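You operate a simulated robot arm through the tools that you are given. There is no shell and no other tool. Be economical: measure what you need, move in short steps, check, and stop when the job is done.

Carry out the task below with a simulated robot arm. There is one attempt and no reset: what you move stays moved.

TASK
Put the nut from the top of the bench and the red sieve on the shallow tray.

It is judged by the outcome, as a careful person would: the job done as asked, and still so three seconds after it is handed in. It fails if anything else is knocked over, pushed out of place, dropped, spilled or broken.

THE ROBOT
A 7-joint arm with a two-finger parallel gripper, fixed in place. Base frame: the origin is at the foot of the arm, x ahead of it, y to its left, z up; the work surface is at about z = 0. Lengths are in m, angles in degrees, forces in N, time in s.
With the tool pointing down near the work surface it reaches from about 0.22 to 0.58 m from the base axis. Its first joint turns from -66.0 to 66.0 degrees. Payload 2.5 kg.
Tool frame: the origin (TCP) lies between the finger pads and is the grasp point; the fingertips stand 0.023 m ahead of it; z points along the fingers, y is the line along which they close. The gripper opens to 0.094 m. The fingers are 0.038 m wide and 0.01 m thick; the gripper's body (0.054 by 0.096 m) begins 0.039 m behind the TCP.
Orientation is that of the tool frame in the base frame, as [roll, pitch, yaw] about the fixed x, y, z axes, in that order (R = Rz(yaw) Ry(pitch) Rx(roll)). With the fingers straight down and closing along the base's y, the tool's x points along the base's -x, its y along +y and its z along -z.

THE INTERFACE
- The arm moves only by the tool move_arm. Its argument "plan" is text: rows parted by semicolons, each of 7 numbers parted by spaces: the gripper command, from -1 (shut) to 1 (fully open), values between in proportion, then the shift along the tool's x, y, z in m, then the turn, a rotation vector about the tool's x, y, z in rad. In form: hand dx dy dz ax ay az; .... A call has 1 to 10 rows; each row is the pose to reach, as a shift and turn from the pose commanded when the call began, along the tool's axes at that moment. A row lasts 0.2 s, in which the tool goes at most 0.05 m and 8.6 degrees; a call with a longer step from one row to the next is refused whole, and so is a gripper value outside its range. A pose out of reach is approached as far as the arm can. The call stops where the force on the tool passes 40 N (or 10 N more than at its start, if that is more) or the arm is blocked; 0.2 s more then pass. The fingers move at their own pace (about 0.108 m/s each) and stop on an object; they squeeze with about 40 N. The grip force told is the motor's: it shows also when the fingers shut on nothing. Time passes only in rows, and 0.2 s behind the last, so rows that repeat a pose let the fingers close. It gives the time, the measured TCP pose, the force on the tool (base axes), the opening and the grip force at its end, in the units of the frame above (readings bear some noise).
- Cameras (640 x 400 px; columns grow to the right, rows downward): "scene" is fixed at [0.1083, -0.4082, 0.525]; the picture's right is [0.86, -0.50, 0.00], its down [-0.33, -0.57, -0.75] and it looks along [0.38, 0.65, -0.66] (base axes); focal length 259 px, centre (320, 200). "wrist" rides on the gripper at [-0.039, 0, -0.044] in the tool frame; the picture's right is [0.00, -1.00, 0.00], its down [0.97, 0.00, -0.24] and it looks along [0.24, 0.00, 0.97] (tool axes); focal length 218 px, centre (320, 200).
- get_image(camera): a new picture of that camera. No time passes.
- probe_pixels(camera, pixels): for up to 12 pixels [column, row] of the newest picture of that camera ("zoom" is the newest enlarged one), the place [x, y, z] in the base frame of the surface seen there, good to about 0.002 m, but the place of the scene camera against the robot may be out by one fixed shift of up to 0.012 m in any direction. No time passes.
- enlarge(camera, box): a new picture of the part [left, top, right, bottom] of that camera's present view, enlarged. No time passes.
- sign_off(): hands the job in; it is judged then, once.

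Work in short steps. Measure before you move; look again where a grasp or a placing could have gone wrong, and mend it. You have 60 turns and 26 pictures in all, those below and enlarged ones among them. Open the gripper and draw the arm clear of the work before you hand the job in, unless the task says otherwise; then end with one line.

The tools are called after ">>>" by a JSON object that holds its "api" and its "payload". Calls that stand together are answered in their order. move_arm: Moves the arm, as the interface text tells. Its arguments: {"type":"object","properties":{"plan":{"type":"string"}},"required":["plan"]} The other tools are called the same way: get_image (camera) takes a picture; probe_pixels (camera, pixels) gives the place of the surface under pixels of a picture; enlarge (camera, box) takes an enlarged picture of a part of a camera's view; sign_off () hands the job in.

At the start:

```text
t: 0.0
position: [0.3741, 0.1155, 0.3229]
tcp_rot: [179.9, 0.0, 179.9]
wrist_force: [-1.0, -0.4, 0.0]
gripper_width: 0.0942
grasp_force: 0.1
```

scene: 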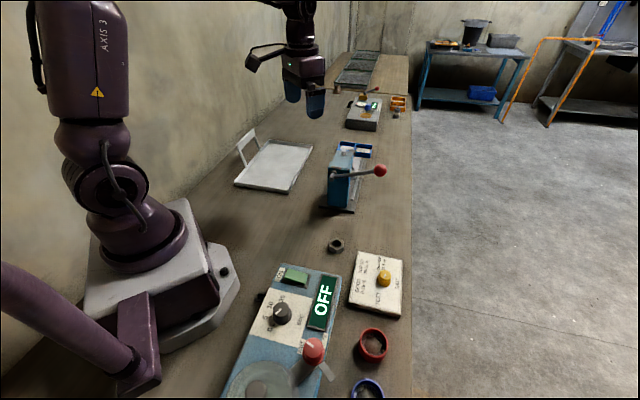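
wrist: 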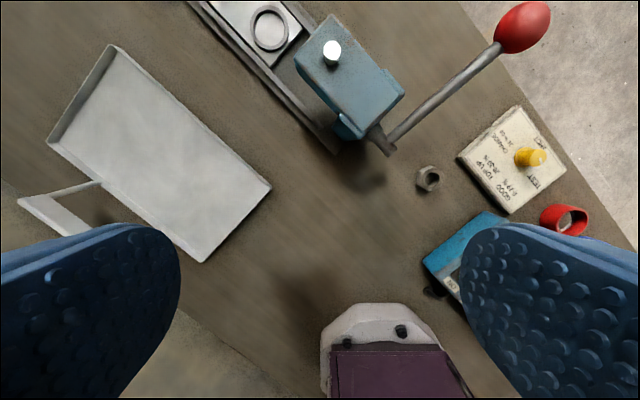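

The nut appears at scene (336,245), the red ring (sieve?) at (373,344), and the tray at (275,165). I'll enlarge both areas and probe.

>>> {"api": "enlarge", "payload": {"camera": "scene", "box": [220, 220, 420, 400]}}

>>> {"api": "probe_pixels", "payload": {"camera": "scene", "pixels": [[336, 242], [336, 252], [373, 332], [373, 345], [360, 345], [387, 345], [236, 184], [291, 192], [311, 147], [270, 141], [275, 165], [345, 260]]}}

>>> {"api": "probe_pixels", "payload": {"camera": "wrist", "pixels": [[428, 178], [422, 172], [565, 218], [545, 218], [585, 218], [268, 186], [202, 260], [115, 48], [50, 140], [160, 150], [400, 220], [30, 205]]}}

```text
2.22 times, centred on (320, 310) of scene
```

zoom: 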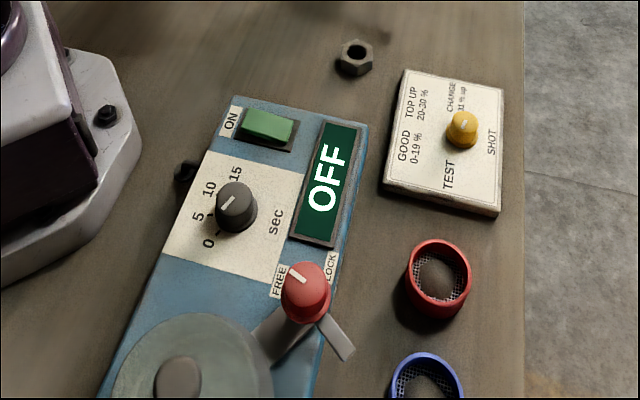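

```text
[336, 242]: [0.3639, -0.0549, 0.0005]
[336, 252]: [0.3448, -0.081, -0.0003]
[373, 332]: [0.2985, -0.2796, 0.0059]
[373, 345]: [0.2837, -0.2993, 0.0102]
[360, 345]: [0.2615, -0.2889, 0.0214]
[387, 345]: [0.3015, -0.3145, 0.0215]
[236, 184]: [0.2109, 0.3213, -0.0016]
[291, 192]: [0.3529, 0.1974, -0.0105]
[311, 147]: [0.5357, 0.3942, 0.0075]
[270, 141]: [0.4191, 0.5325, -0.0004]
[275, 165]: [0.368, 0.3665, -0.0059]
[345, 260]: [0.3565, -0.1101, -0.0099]
```

```text
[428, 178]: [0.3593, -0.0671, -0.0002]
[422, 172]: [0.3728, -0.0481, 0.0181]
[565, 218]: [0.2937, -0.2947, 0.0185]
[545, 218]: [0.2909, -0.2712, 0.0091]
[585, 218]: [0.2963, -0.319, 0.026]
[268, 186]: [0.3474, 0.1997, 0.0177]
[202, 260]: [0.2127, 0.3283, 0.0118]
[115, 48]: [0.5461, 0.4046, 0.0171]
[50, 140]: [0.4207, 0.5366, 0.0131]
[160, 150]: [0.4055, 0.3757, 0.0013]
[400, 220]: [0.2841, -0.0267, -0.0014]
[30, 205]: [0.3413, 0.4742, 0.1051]
```

Checking the far area for other nuts, and the tray's surroundings (handle at scene (247,145)).

>>> {"api": "enlarge", "payload": {"camera": "scene", "box": [320, 70, 440, 145]}}

>>> {"api": "enlarge", "payload": {"camera": "scene", "box": [220, 110, 400, 222]}}

```text
5.33 times, centred on (380, 108) of scene
```

zoom: 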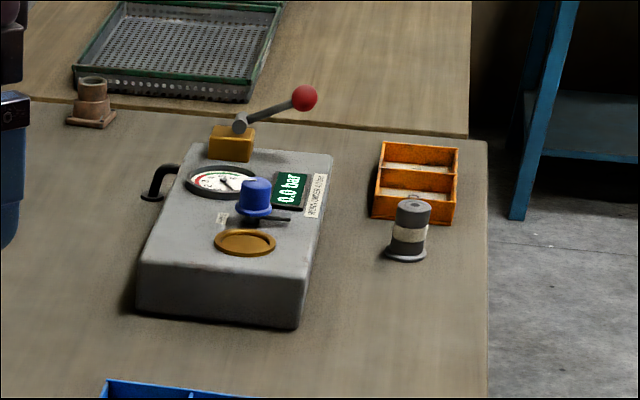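

```text
3.56 times, centred on (310, 166) of scene
```

zoom: 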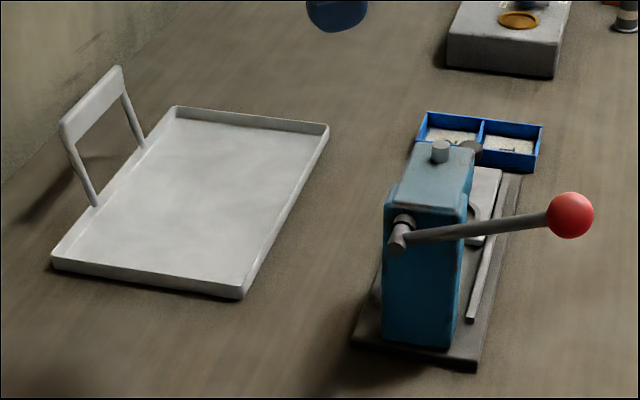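

The only loose nut on the bench is the near one. I'll probe the lever of the press and the neighbours before descending.

>>> {"api": "probe_pixels", "payload": {"camera": "wrist", "pixels": [[523, 25], [445, 95], [385, 145], [330, 52], [400, 95], [490, 212], [530, 157], [512, 110], [465, 157], [430, 165], [437, 185], [418, 183]]}}

>>> {"api": "move_arm", "payload": {"plan": "1 0.001 -0.035 0.02 0 0 0; 1 0.003 -0.07 0.05 0 0 0; 1 0.005 -0.105 0.08 0 0 0; 1 0.007 -0.14 0.11 0 0 0; 1 0.009 -0.175 0.13 0 0 0; 1 0.009 -0.175 0.13 0 0 0"}}

>>> {"api": "get_image", "payload": {"camera": "wrist"}}

```text
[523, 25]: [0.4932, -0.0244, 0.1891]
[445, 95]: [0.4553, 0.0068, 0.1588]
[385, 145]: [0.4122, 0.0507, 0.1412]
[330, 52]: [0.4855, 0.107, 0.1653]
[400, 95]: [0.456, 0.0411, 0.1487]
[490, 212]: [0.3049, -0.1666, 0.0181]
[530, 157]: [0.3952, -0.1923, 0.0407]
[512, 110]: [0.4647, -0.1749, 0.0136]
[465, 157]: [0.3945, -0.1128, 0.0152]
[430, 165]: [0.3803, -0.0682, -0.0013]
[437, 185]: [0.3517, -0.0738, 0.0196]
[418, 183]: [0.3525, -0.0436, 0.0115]
```

```text
t: 1.4
position: [0.3647, -0.0605, 0.1921]
tcp_rot: [179.9, -0.1, 179.9]
wrist_force: [-0.2, 0.1, 0.0]
gripper_width: 0.0941
grasp_force: 0.0
```

```text
20 pictures are left
```

wrist: 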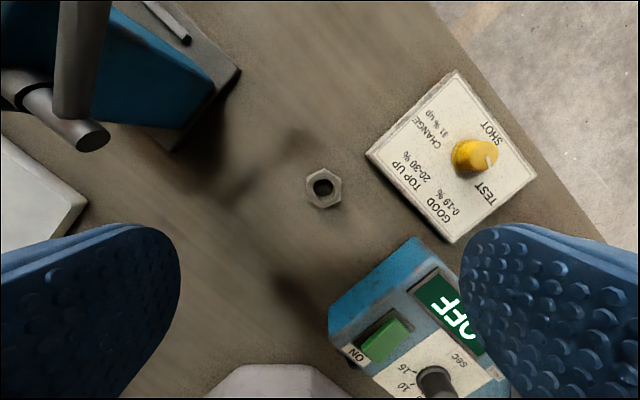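

Nut at wrist (324,188). I'll enlarge it for centre and flats.

>>> {"api": "enlarge", "payload": {"camera": "wrist", "box": [284, 163, 364, 213]}}

>>> {"api": "probe_pixels", "payload": {"camera": "zoom", "pixels": [[200, 150], [440, 210], [250, 60], [400, 60], [400, 320], [260, 320]]}}

```text
8.00 times, centred on (324, 188) of wrist
```

zoom: 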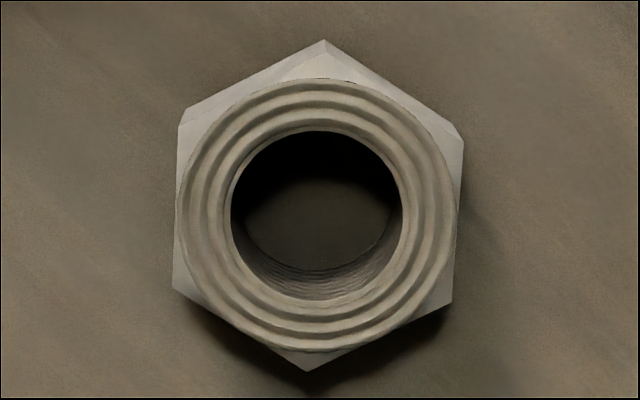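

```text
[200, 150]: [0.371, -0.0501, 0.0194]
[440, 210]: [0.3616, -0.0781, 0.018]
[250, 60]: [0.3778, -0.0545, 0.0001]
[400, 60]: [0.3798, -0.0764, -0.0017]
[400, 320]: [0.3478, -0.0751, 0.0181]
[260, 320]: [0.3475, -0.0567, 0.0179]
```

Flats face left and right, centre ≈ (0.3625, -0.064), top z≈0.018. Descend with the fingers part open to 0.06 to clear the white block, then close.

>>> {"api": "move_arm", "payload": {"plan": "0.28 0.002 -0.0035 0.04 0 0 0; 0.28 0.002 -0.0035 0.08 0 0 0; 0.28 0.002 -0.0035 0.12 0 0 0; 0.28 0.002 -0.0035 0.15 0 0 0; 0.28 0.002 -0.0035 0.165 0 0 0; 0.28 0.002 -0.0035 0.165 0 0 0; -1 0.002 -0.0035 0.165 0 0 0; -1 0.002 -0.0035 0.165 0 0 0; -1 0.002 -0.0035 0.165 0 0 0"}}

```text
t: 3.4
position: [0.3623, -0.0627, 0.0278]
tcp_rot: [-179.9, -0.1, -179.9]
wrist_force: [0.5, 0.4, -0.6]
gripper_width: 0.0351
grasp_force: 40.0
```

Grip on nut at 0.035 m. Lift straight up to z≈0.27.

>>> {"api": "move_arm", "payload": {"plan": "-1 0 0 -0.02 0 0 0; -1 0 0 -0.06 0 0 0; -1 0 0 -0.1 0 0 0; -1 0 0 -0.145 0 0 0; -1 0 0 -0.19 0 0 0; -1 0 0 -0.235 0 0 0; -1 0.01 0.03 -0.25 0 0 0; -1 0.01 0.075 -0.25 0 0 0; -1 0.01 0.12 -0.25 0 0 0; -1 0.01 0.165 -0.25 0 0 0"}}

>>> {"api": "move_arm", "payload": {"plan": "-1 0 0.04 0 0 0 0; -1 -0.005 0.085 0 0 0 0; -1 -0.01 0.13 0 0 0 0; -1 -0.02 0.175 0 0 0 0; -1 -0.035 0.215 0 0 0 0; -1 -0.044 0.252 0 0 0 0; -1 -0.044 0.252 0.03 0 0 0; -1 -0.044 0.252 0.06 0 0 0; -1 -0.044 0.252 0.09 0 0 0"}}

>>> {"api": "get_image", "payload": {"camera": "wrist"}}

```text
t: 5.6
position: [0.3519, 0.1021, 0.2775]
tcp_rot: [179.9, 0.0, 179.8]
wrist_force: [0.3, -0.5, -0.8]
gripper_width: 0.0351
grasp_force: 40.0
```

```text
t: 7.6
position: [0.3961, 0.3556, 0.1863]
tcp_rot: [179.9, 0.0, 180.0]
wrist_force: [0.3, 0.4, -0.3]
gripper_width: 0.0351
grasp_force: 39.9
```

```text
18 pictures are left
```

wrist: 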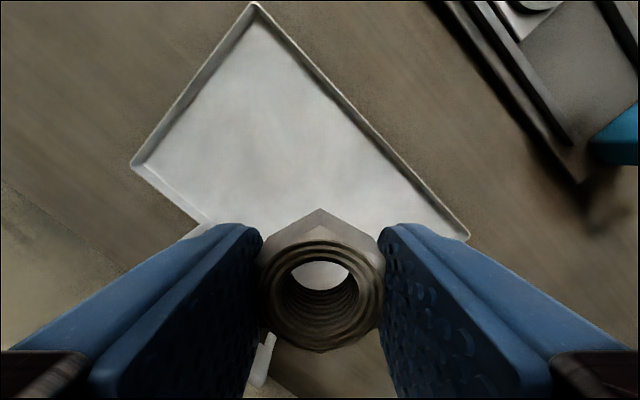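

Nut is held well. Probing tray rim and floor from here.

>>> {"api": "probe_pixels", "payload": {"camera": "wrist", "pixels": [[468, 238], [253, 4], [133, 165], [190, 210], [320, 200], [280, 150], [265, 360], [360, 215]]}}

```text
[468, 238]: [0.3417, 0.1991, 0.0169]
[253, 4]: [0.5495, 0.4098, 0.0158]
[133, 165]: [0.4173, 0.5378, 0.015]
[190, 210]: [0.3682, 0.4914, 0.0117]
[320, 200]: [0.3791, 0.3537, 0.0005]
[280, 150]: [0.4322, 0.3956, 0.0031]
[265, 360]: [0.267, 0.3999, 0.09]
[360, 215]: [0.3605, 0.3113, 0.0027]
```

Floor z≈0.002. Lower to TCP z≈0.031, open a little, and rise.

>>> {"api": "move_arm", "payload": {"plan": "-1 0 0 0.045 0 0 0; -1 0 0 0.09 0 0 0; -1 0 0 0.13 0 0 0; -1 0 0 0.148 0 0 0; -1 0 0 0.155 0 0 0; -1 0 0 0.155 0 0 0"}}

>>> {"api": "move_arm", "payload": {"plan": "0.28 0 0 0 0 0 0; 0.28 0 0 0 0 0 0; 0.28 0 0 0 0 0 0; 0.28 0 0 -0.02 0 0 0; 0.28 0 0 -0.06 0 0 0; 0.28 0 0 -0.1 0 0 0; 0.28 0 0 -0.15 0 0 0; 0.28 0 0 -0.2 0 0 0; 0.28 0 0 -0.24 0 0 0"}}

>>> {"api": "get_image", "payload": {"camera": "wrist"}}

```text
t: 9.0
position: [0.3963, 0.3543, 0.0318]
tcp_rot: [-180.0, 0.0, -180.0]
wrist_force: [0.5, -0.1, -1.3]
gripper_width: 0.0352
grasp_force: 40.3
```

```text
t: 11.0
position: [0.3966, 0.3539, 0.2742]
tcp_rot: [180.0, 0.0, -180.0]
wrist_force: [1.1, 0.2, -0.2]
gripper_width: 0.0601
grasp_force: 0.0
```

```text
17 pictures are left
```

wrist: 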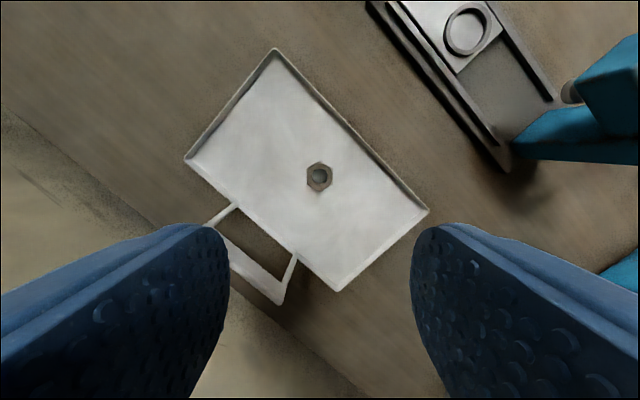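

Nut sits on the tray. Now travel high to above the red sieve.

>>> {"api": "move_arm", "payload": {"plan": "0.28 0.01 -0.04 0 0 0 0; 0.28 0.02 -0.085 0 0 0 0; 0.28 0.03 -0.13 0 0 0 0; 0.28 0.035 -0.175 0 0 0 0; 0.28 0.04 -0.22 0 0 0 0; 0.28 0.042 -0.265 0 0 0 0; 0.28 0.045 -0.31 0 0 0 0; 0.28 0.05 -0.355 0 0 0 0; 0.28 0.055 -0.4 0 0 0 0; 0.28 0.06 -0.445 0 0 0 0"}}

>>> {"api": "move_arm", "payload": {"plan": "0.28 0.01 -0.045 0 0 0 0; 0.28 0.02 -0.09 0 0 0 0; 0.28 0.03 -0.13 0 0 0 0; 0.28 0.04 -0.17 0.01 0 0 0; 0.28 0.05 -0.205 0.04 0 0 0; 0.28 0.05 -0.205 0.06 0 0 0; 0.28 0.05 -0.205 0.07 0 0 0"}}

>>> {"api": "get_image", "payload": {"camera": "wrist"}}

```text
t: 13.2
position: [0.3372, -0.0899, 0.2704]
tcp_rot: [180.0, 0.0, -179.9]
wrist_force: [-0.1, -1.2, 0.1]
gripper_width: 0.0603
grasp_force: 0.0
```

```text
t: 14.8
position: [0.2861, -0.2957, 0.2026]
tcp_rot: [179.9, 0.0, -180.0]
wrist_force: [0.4, 0.5, -0.5]
gripper_width: 0.0602
grasp_force: 0.0
```

```text
16 pictures are left
```

wrist: 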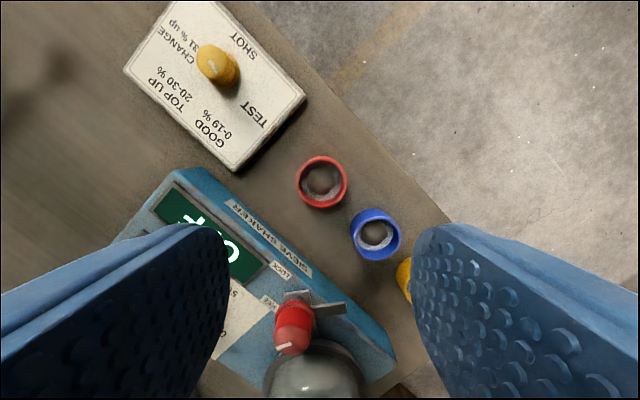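

Red sieve at wrist (322,182), blue at (376,235). I'll enlarge and measure clearances.

>>> {"api": "enlarge", "payload": {"camera": "wrist", "box": [220, 120, 420, 245]}}

>>> {"api": "probe_pixels", "payload": {"camera": "wrist", "pixels": [[299, 182], [346, 182], [322, 159], [321, 205], [375, 212], [353, 234], [235, 169], [303, 92], [312, 268], [260, 215], [298, 296], [322, 182]]}}

```text
3.20 times, centred on (320, 182) of wrist
```

zoom: 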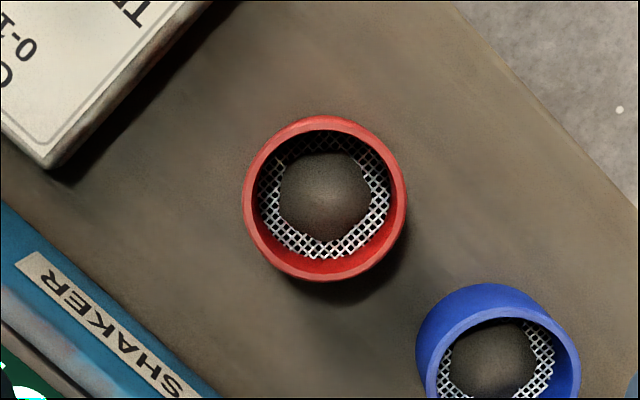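

```text
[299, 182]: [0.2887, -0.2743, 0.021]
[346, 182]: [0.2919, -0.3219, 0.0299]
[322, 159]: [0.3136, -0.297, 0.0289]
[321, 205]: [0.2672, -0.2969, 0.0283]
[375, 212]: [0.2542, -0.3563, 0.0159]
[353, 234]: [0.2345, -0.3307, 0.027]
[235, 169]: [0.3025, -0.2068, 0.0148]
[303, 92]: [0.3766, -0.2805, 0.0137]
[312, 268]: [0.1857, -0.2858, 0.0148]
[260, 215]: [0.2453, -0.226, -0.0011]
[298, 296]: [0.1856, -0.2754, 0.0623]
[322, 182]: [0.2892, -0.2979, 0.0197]
```

Sieve centre ≈ (0.290, -0.2975), rim z≈0.029, diameter ≈0.05; it holds a mound so I must keep it level. Descend with a 0.07 opening and close.

>>> {"api": "move_arm", "payload": {"plan": "0.49 -0.004 -0.002 0.04 0 0 0; 0.49 -0.004 -0.002 0.08 0 0 0; 0.49 -0.004 -0.002 0.115 0 0 0; 0.49 -0.004 -0.002 0.145 0 0 0; 0.49 -0.004 -0.002 0.165 0 0 0; 0.49 -0.004 -0.002 0.174 0 0 0; 0.49 -0.004 -0.002 0.174 0 0 0"}}

>>> {"api": "get_image", "payload": {"camera": "wrist"}}

```text
t: 16.2
position: [0.2941, -0.2992, 0.0366]
tcp_rot: [-179.8, 0.2, -179.9]
wrist_force: [2.5, -0.1, 1.5]
gripper_width: 0.0702
grasp_force: 0.1
stopped in row 6: the force on the tool passed its limit (the readings are from after the stop); the commanded pose is now the measured one
```

```text
14 pictures are left
```

wrist: 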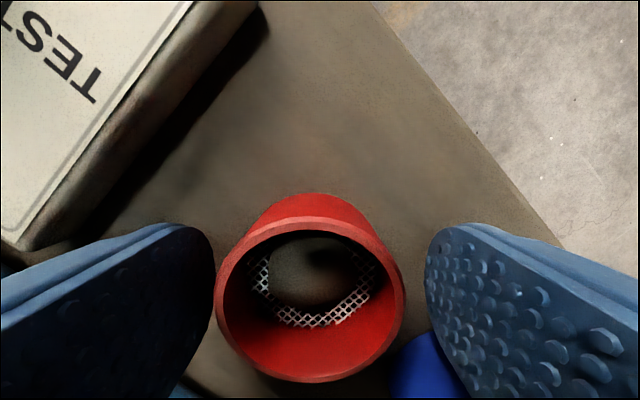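

The descent stopped on a contact at tip height ≈0.014. I'll look with the scene camera before anything else.

>>> {"api": "enlarge", "payload": {"camera": "scene", "box": [240, 240, 440, 400]}}

```text
2.50 times, centred on (340, 320) of scene
```

zoom: 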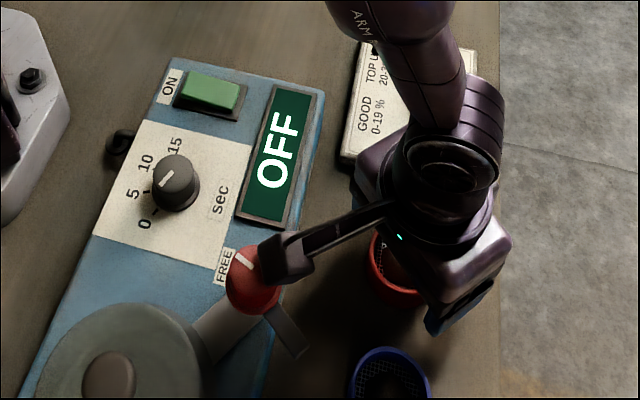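

A bracket on the hand (zoom (290,255)) sits against the red knob of the shaker. I'll measure it, then back straight up.

>>> {"api": "probe_pixels", "payload": {"camera": "zoom", "pixels": [[280, 245], [305, 262], [340, 228], [385, 210], [292, 280], [252, 285], [245, 262], [290, 335], [400, 370], [350, 395], [110, 375]]}}

>>> {"api": "move_arm", "payload": {"plan": "0.49 0 0 -0.02 0 0 0; 0.49 0 0 -0.06 0 0 0; 0.49 0 0 -0.1 0 0 0; 0.49 0 0 -0.14 0 0 0; 0.49 0 0 -0.165 0 0 0"}}

>>> {"api": "enlarge", "payload": {"camera": "scene", "box": [220, 220, 420, 400]}}

```text
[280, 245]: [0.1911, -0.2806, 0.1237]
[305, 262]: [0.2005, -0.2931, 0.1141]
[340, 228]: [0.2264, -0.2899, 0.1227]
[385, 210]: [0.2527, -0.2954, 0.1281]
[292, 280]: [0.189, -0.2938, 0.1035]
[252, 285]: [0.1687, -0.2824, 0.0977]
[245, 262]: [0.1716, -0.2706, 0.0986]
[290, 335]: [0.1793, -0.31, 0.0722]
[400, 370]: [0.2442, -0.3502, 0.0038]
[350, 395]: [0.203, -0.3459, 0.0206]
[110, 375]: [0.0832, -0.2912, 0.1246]
```

```text
t: 17.4
position: [0.2926, -0.2976, 0.1994]
tcp_rot: [-179.7, 0.2, -179.8]
wrist_force: [0.2, 0.1, 0.7]
gripper_width: 0.07
grasp_force: 0.0
```

```text
2.22 times, centred on (320, 310) of scene
```

zoom: 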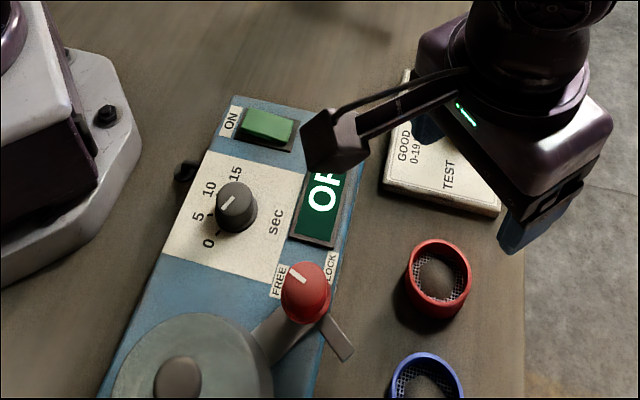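

The knob, its marker and both sieves look unmoved. I'll turn the tool 45° counter-clockwise (seen from above) so the bracket clears the knob and the fingers close across the row of sieves.

>>> {"api": "move_arm", "payload": {"plan": "0.49 0 0 0 0 0 -0.13; 0.49 0 0 0 0 0 -0.26; 0.49 0 0 0 0 0 -0.39; 0.49 0 0 0 0 0 -0.52; 0.49 0 0 0 0 0 -0.65; 0.49 0 0 0 0 0 -0.78; 0.49 0 0 0 0 0 -0.78"}}

>>> {"api": "get_image", "payload": {"camera": "wrist"}}

>>> {"api": "get_image", "payload": {"camera": "scene"}}

```text
t: 19.0
position: [0.2932, -0.2994, 0.2]
tcp_rot: [-179.7, -0.1, -135.0]
wrist_force: [-0.2, -0.3, -0.7]
gripper_width: 0.0699
grasp_force: 0.0
```

```text
11 pictures are left
```

wrist: 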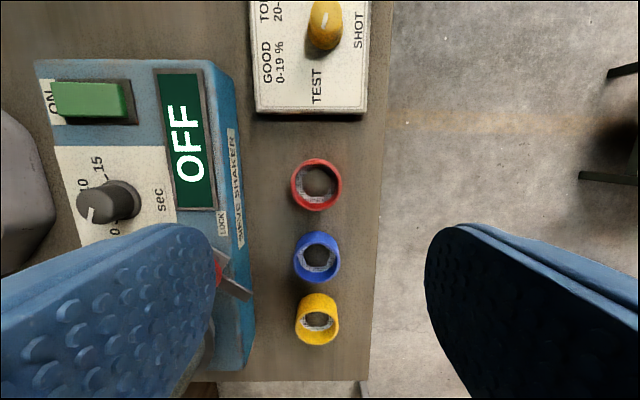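

```text
10 pictures are left
```

scene: 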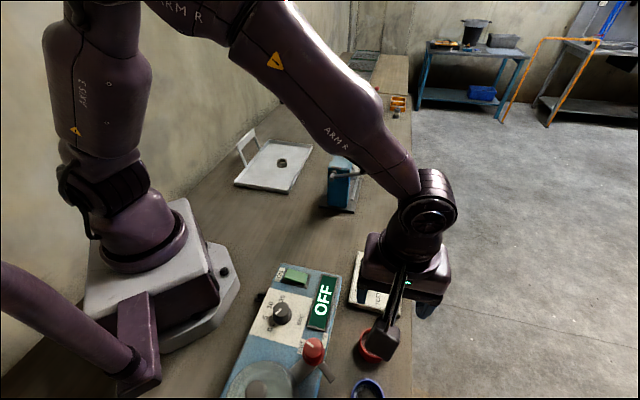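

Now fingers close across the row; red at wrist (317,185) means a shift of about (-0.001, +0.003) in tool axes. Descend, then check before closing.

>>> {"api": "move_arm", "payload": {"plan": "0.49 -0.001 0.003 0.04 0 0 0; 0.49 -0.001 0.003 0.08 0 0 0; 0.49 -0.001 0.003 0.115 0 0 0; 0.49 -0.001 0.003 0.14 0 0 0; 0.49 -0.001 0.003 0.16 0 0 0; 0.49 -0.001 0.003 0.172 0 0 0; 0.49 -0.001 0.003 0.172 0 0 0"}}

>>> {"api": "get_image", "payload": {"camera": "wrist"}}

```text
t: 20.6
position: [0.292, -0.2961, 0.027]
tcp_rot: [-179.6, -0.1, -135.2]
wrist_force: [-0.1, 0.8, 0.7]
gripper_width: 0.07
grasp_force: 0.2
```

```text
9 pictures are left
```

wrist: 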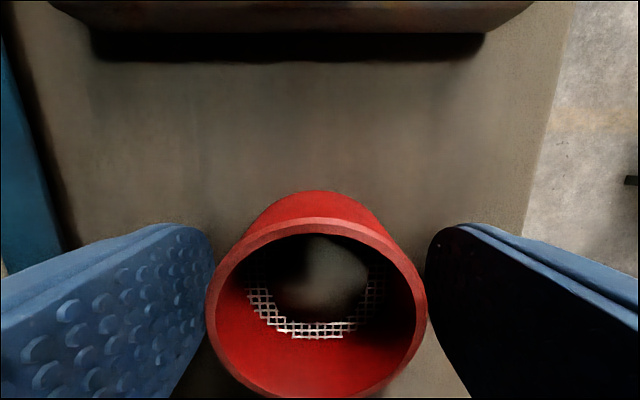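

The sieve is centred between the pads. Close and lift gently.

>>> {"api": "move_arm", "payload": {"plan": "-1 0 0 0 0 0 0; -1 0 0 0 0 0 0; -1 0 0 0 0 0 0; -1 0 0 -0.01 0 0 0; -1 0 0 -0.03 0 0 0; -1 0 0 -0.06 0 0 0; -1 0 0 -0.095 0 0 0; -1 0 0 -0.13 0 0 0; -1 0 0 -0.165 0 0 0; -1 0 0 -0.2 0 0 0"}}

>>> {"api": "get_image", "payload": {"camera": "wrist"}}

```text
t: 22.8
position: [0.2913, -0.2952, 0.2265]
tcp_rot: [-179.6, -0.1, -135.3]
wrist_force: [0.4, 0.2, -1.4]
gripper_width: 0.0514
grasp_force: 40.6
```

```text
8 pictures are left
```

wrist: 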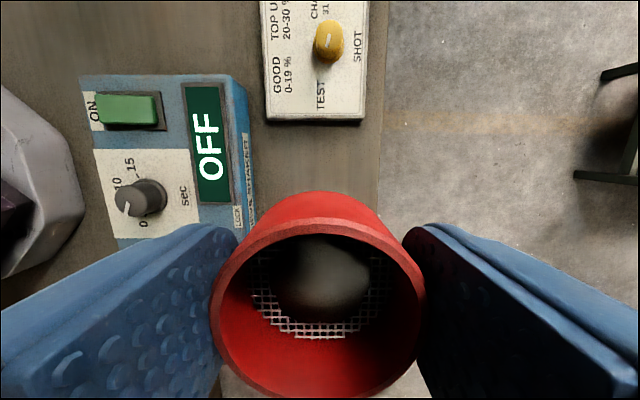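

Sieve held level with its contents. Turn back 45° and rise to 0.28.

>>> {"api": "move_arm", "payload": {"plan": "-1 0 0 -0.01 0 0 0.11; -1 0 0 -0.02 0 0 0.22; -1 0 0 -0.03 0 0 0.34; -1 0 0 -0.04 0 0 0.46; -1 0 0 -0.05 0 0 0.57; -1 0 0 -0.05 0 0 0.68; -1 0 0 -0.05 0 0 0.785; -1 0 0 -0.05 0 0 0.785"}}

>>> {"api": "move_arm", "payload": {"plan": "-1 -0.008 0.03 0 0 0 0; -1 -0.018 0.07 0 0 0 0; -1 -0.028 0.11 0 0 0 0; -1 -0.038 0.15 0 0 0 0; -1 -0.046 0.19 0 0 0 0; -1 -0.05 0.23 0 0 0 0; -1 -0.052 0.27 0 0 0 0; -1 -0.053 0.31 0 0 0 0; -1 -0.054 0.35 0 0 0 0; -1 -0.054 0.38 0 0 0 0"}}

```text
t: 24.6
position: [0.2901, -0.2954, 0.2777]
tcp_rot: [-179.7, 0.3, 179.7]
wrist_force: [-0.2, 0.3, -1.0]
gripper_width: 0.0512
grasp_force: 40.1
```

```text
t: 26.8
position: [0.3452, 0.0822, 0.276]
tcp_rot: [-179.6, 0.2, 179.8]
wrist_force: [-0.2, 0.5, -1.2]
gripper_width: 0.0514
grasp_force: 40.0
```

Continue to above the tray at about (0.336, 0.308), then lower partway.

>>> {"api": "move_arm", "payload": {"plan": "-1 0 0.035 0 0 0 0; -1 0.002 0.075 0 0 0 0; -1 0.004 0.115 0 0 0 0; -1 0.006 0.155 0 0 0 0; -1 0.008 0.195 0.01 0 0 0; -1 0.009 0.226 0.04 0 0 0; -1 0.009 0.226 0.08 0 0 0; -1 0.009 0.226 0.12 0 0 0; -1 0.009 0.226 0.15 0 0 0; -1 0.009 0.226 0.15 0 0 0"}}

>>> {"api": "get_image", "payload": {"camera": "wrist"}}

>>> {"api": "enlarge", "payload": {"camera": "scene", "box": [200, 80, 360, 220]}}

```text
t: 29.0
position: [0.3379, 0.3104, 0.1243]
tcp_rot: [-179.7, 0.1, 179.8]
wrist_force: [0.0, -0.2, -1.2]
gripper_width: 0.0513
grasp_force: 39.8
```

```text
7 pictures are left
```

wrist: 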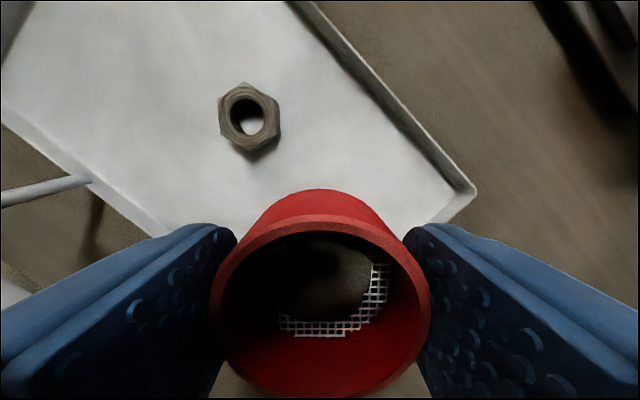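

```text
2.86 times, centred on (280, 150) of scene
```

zoom: 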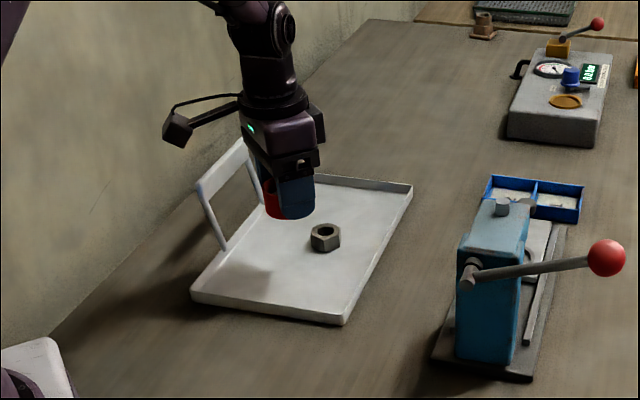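

All clear. Lower to z≈0.031.

>>> {"api": "move_arm", "payload": {"plan": "-1 0 0 0.03 0 0 0; -1 0 0 0.06 0 0 0; -1 0 0 0.08 0 0 0; -1 0 0 0.09 0 0 0; -1 0 0 0.0945 0 0 0; -1 0 0 0.0945 0 0 0"}}

```text
t: 30.4
position: [0.3386, 0.3112, 0.0313]
tcp_rot: [-179.8, 0.4, 180.0]
wrist_force: [-1.8, -3.3, 12.0]
gripper_width: 0.0516
grasp_force: 40.2
```

Contact force 12 N: the sieve is seated. Open to about 0.067 and rise.

>>> {"api": "move_arm", "payload": {"plan": "-1 0 0 -0.001 0 0 0; 0.1 0 0 -0.001 0 0 0; 0.42 0 0 -0.001 0 0 0; 0.42 0 0 -0.001 0 0 0; 0.42 0 0 -0.02 0 0 0; 0.42 0 0 -0.05 0 0 0; 0.42 0 0 -0.09 0 0 0; 0.42 0 0 -0.135 0 0 0; 0.42 0 0 -0.18 0 0 0; 0.42 0 0 -0.22 0 0 0"}}

>>> {"api": "get_image", "payload": {"camera": "wrist"}}

```text
t: 32.6
position: [0.3368, 0.3103, 0.2502]
tcp_rot: [-179.7, 0.2, 180.0]
wrist_force: [0.3, -0.4, 0.8]
gripper_width: 0.0668
grasp_force: 0.2
```

```text
5 pictures are left
```

wrist: 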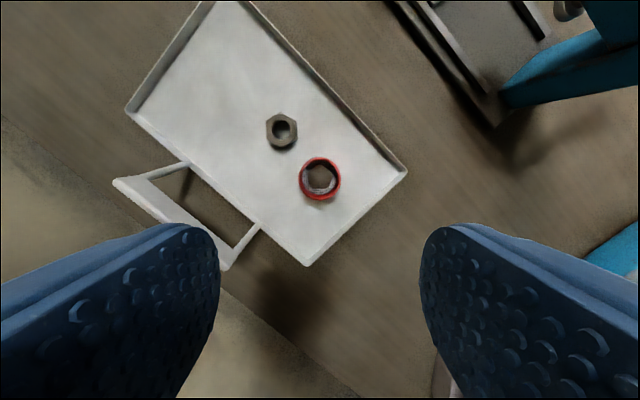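

Both lie flat on the tray, and the mound is still in the sieve. Open fully, draw the arm clear, and take a final look.

>>> {"api": "move_arm", "payload": {"plan": "1 0 -0.02 -0.03 0 0 0; 1 0 -0.06 -0.06 0 0 0; 1 0 -0.1 -0.07 0 0 0; 1 0 -0.14 -0.07 0 0 0; 1 0 -0.18 -0.07 0 0 0; 1 0 -0.2 -0.07 0 0 0; 1 0 -0.2 -0.07 0 0 0"}}

>>> {"api": "get_image", "payload": {"camera": "scene"}}

```text
t: 34.2
position: [0.3378, 0.1093, 0.3225]
tcp_rot: [-179.8, 0.2, 179.9]
wrist_force: [-0.1, -0.7, 0.3]
gripper_width: 0.094
grasp_force: 0.1
```

```text
4 pictures are left
```

scene: 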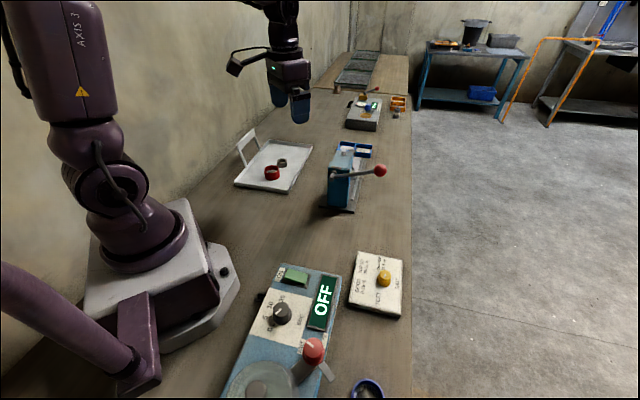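

The scene view shows the nut and red sieve on the tray (281,163) and (272,173), with everything else where it was. Handing in.

>>> {"api": "sign_off", "payload": {}}

```text
The job is handed in.
```

The nut and the red sieve, with its contents still in it, are on the shallow tray; the hand's bracket touched the shaker's red knob once, but pictures showed nothing else moved.
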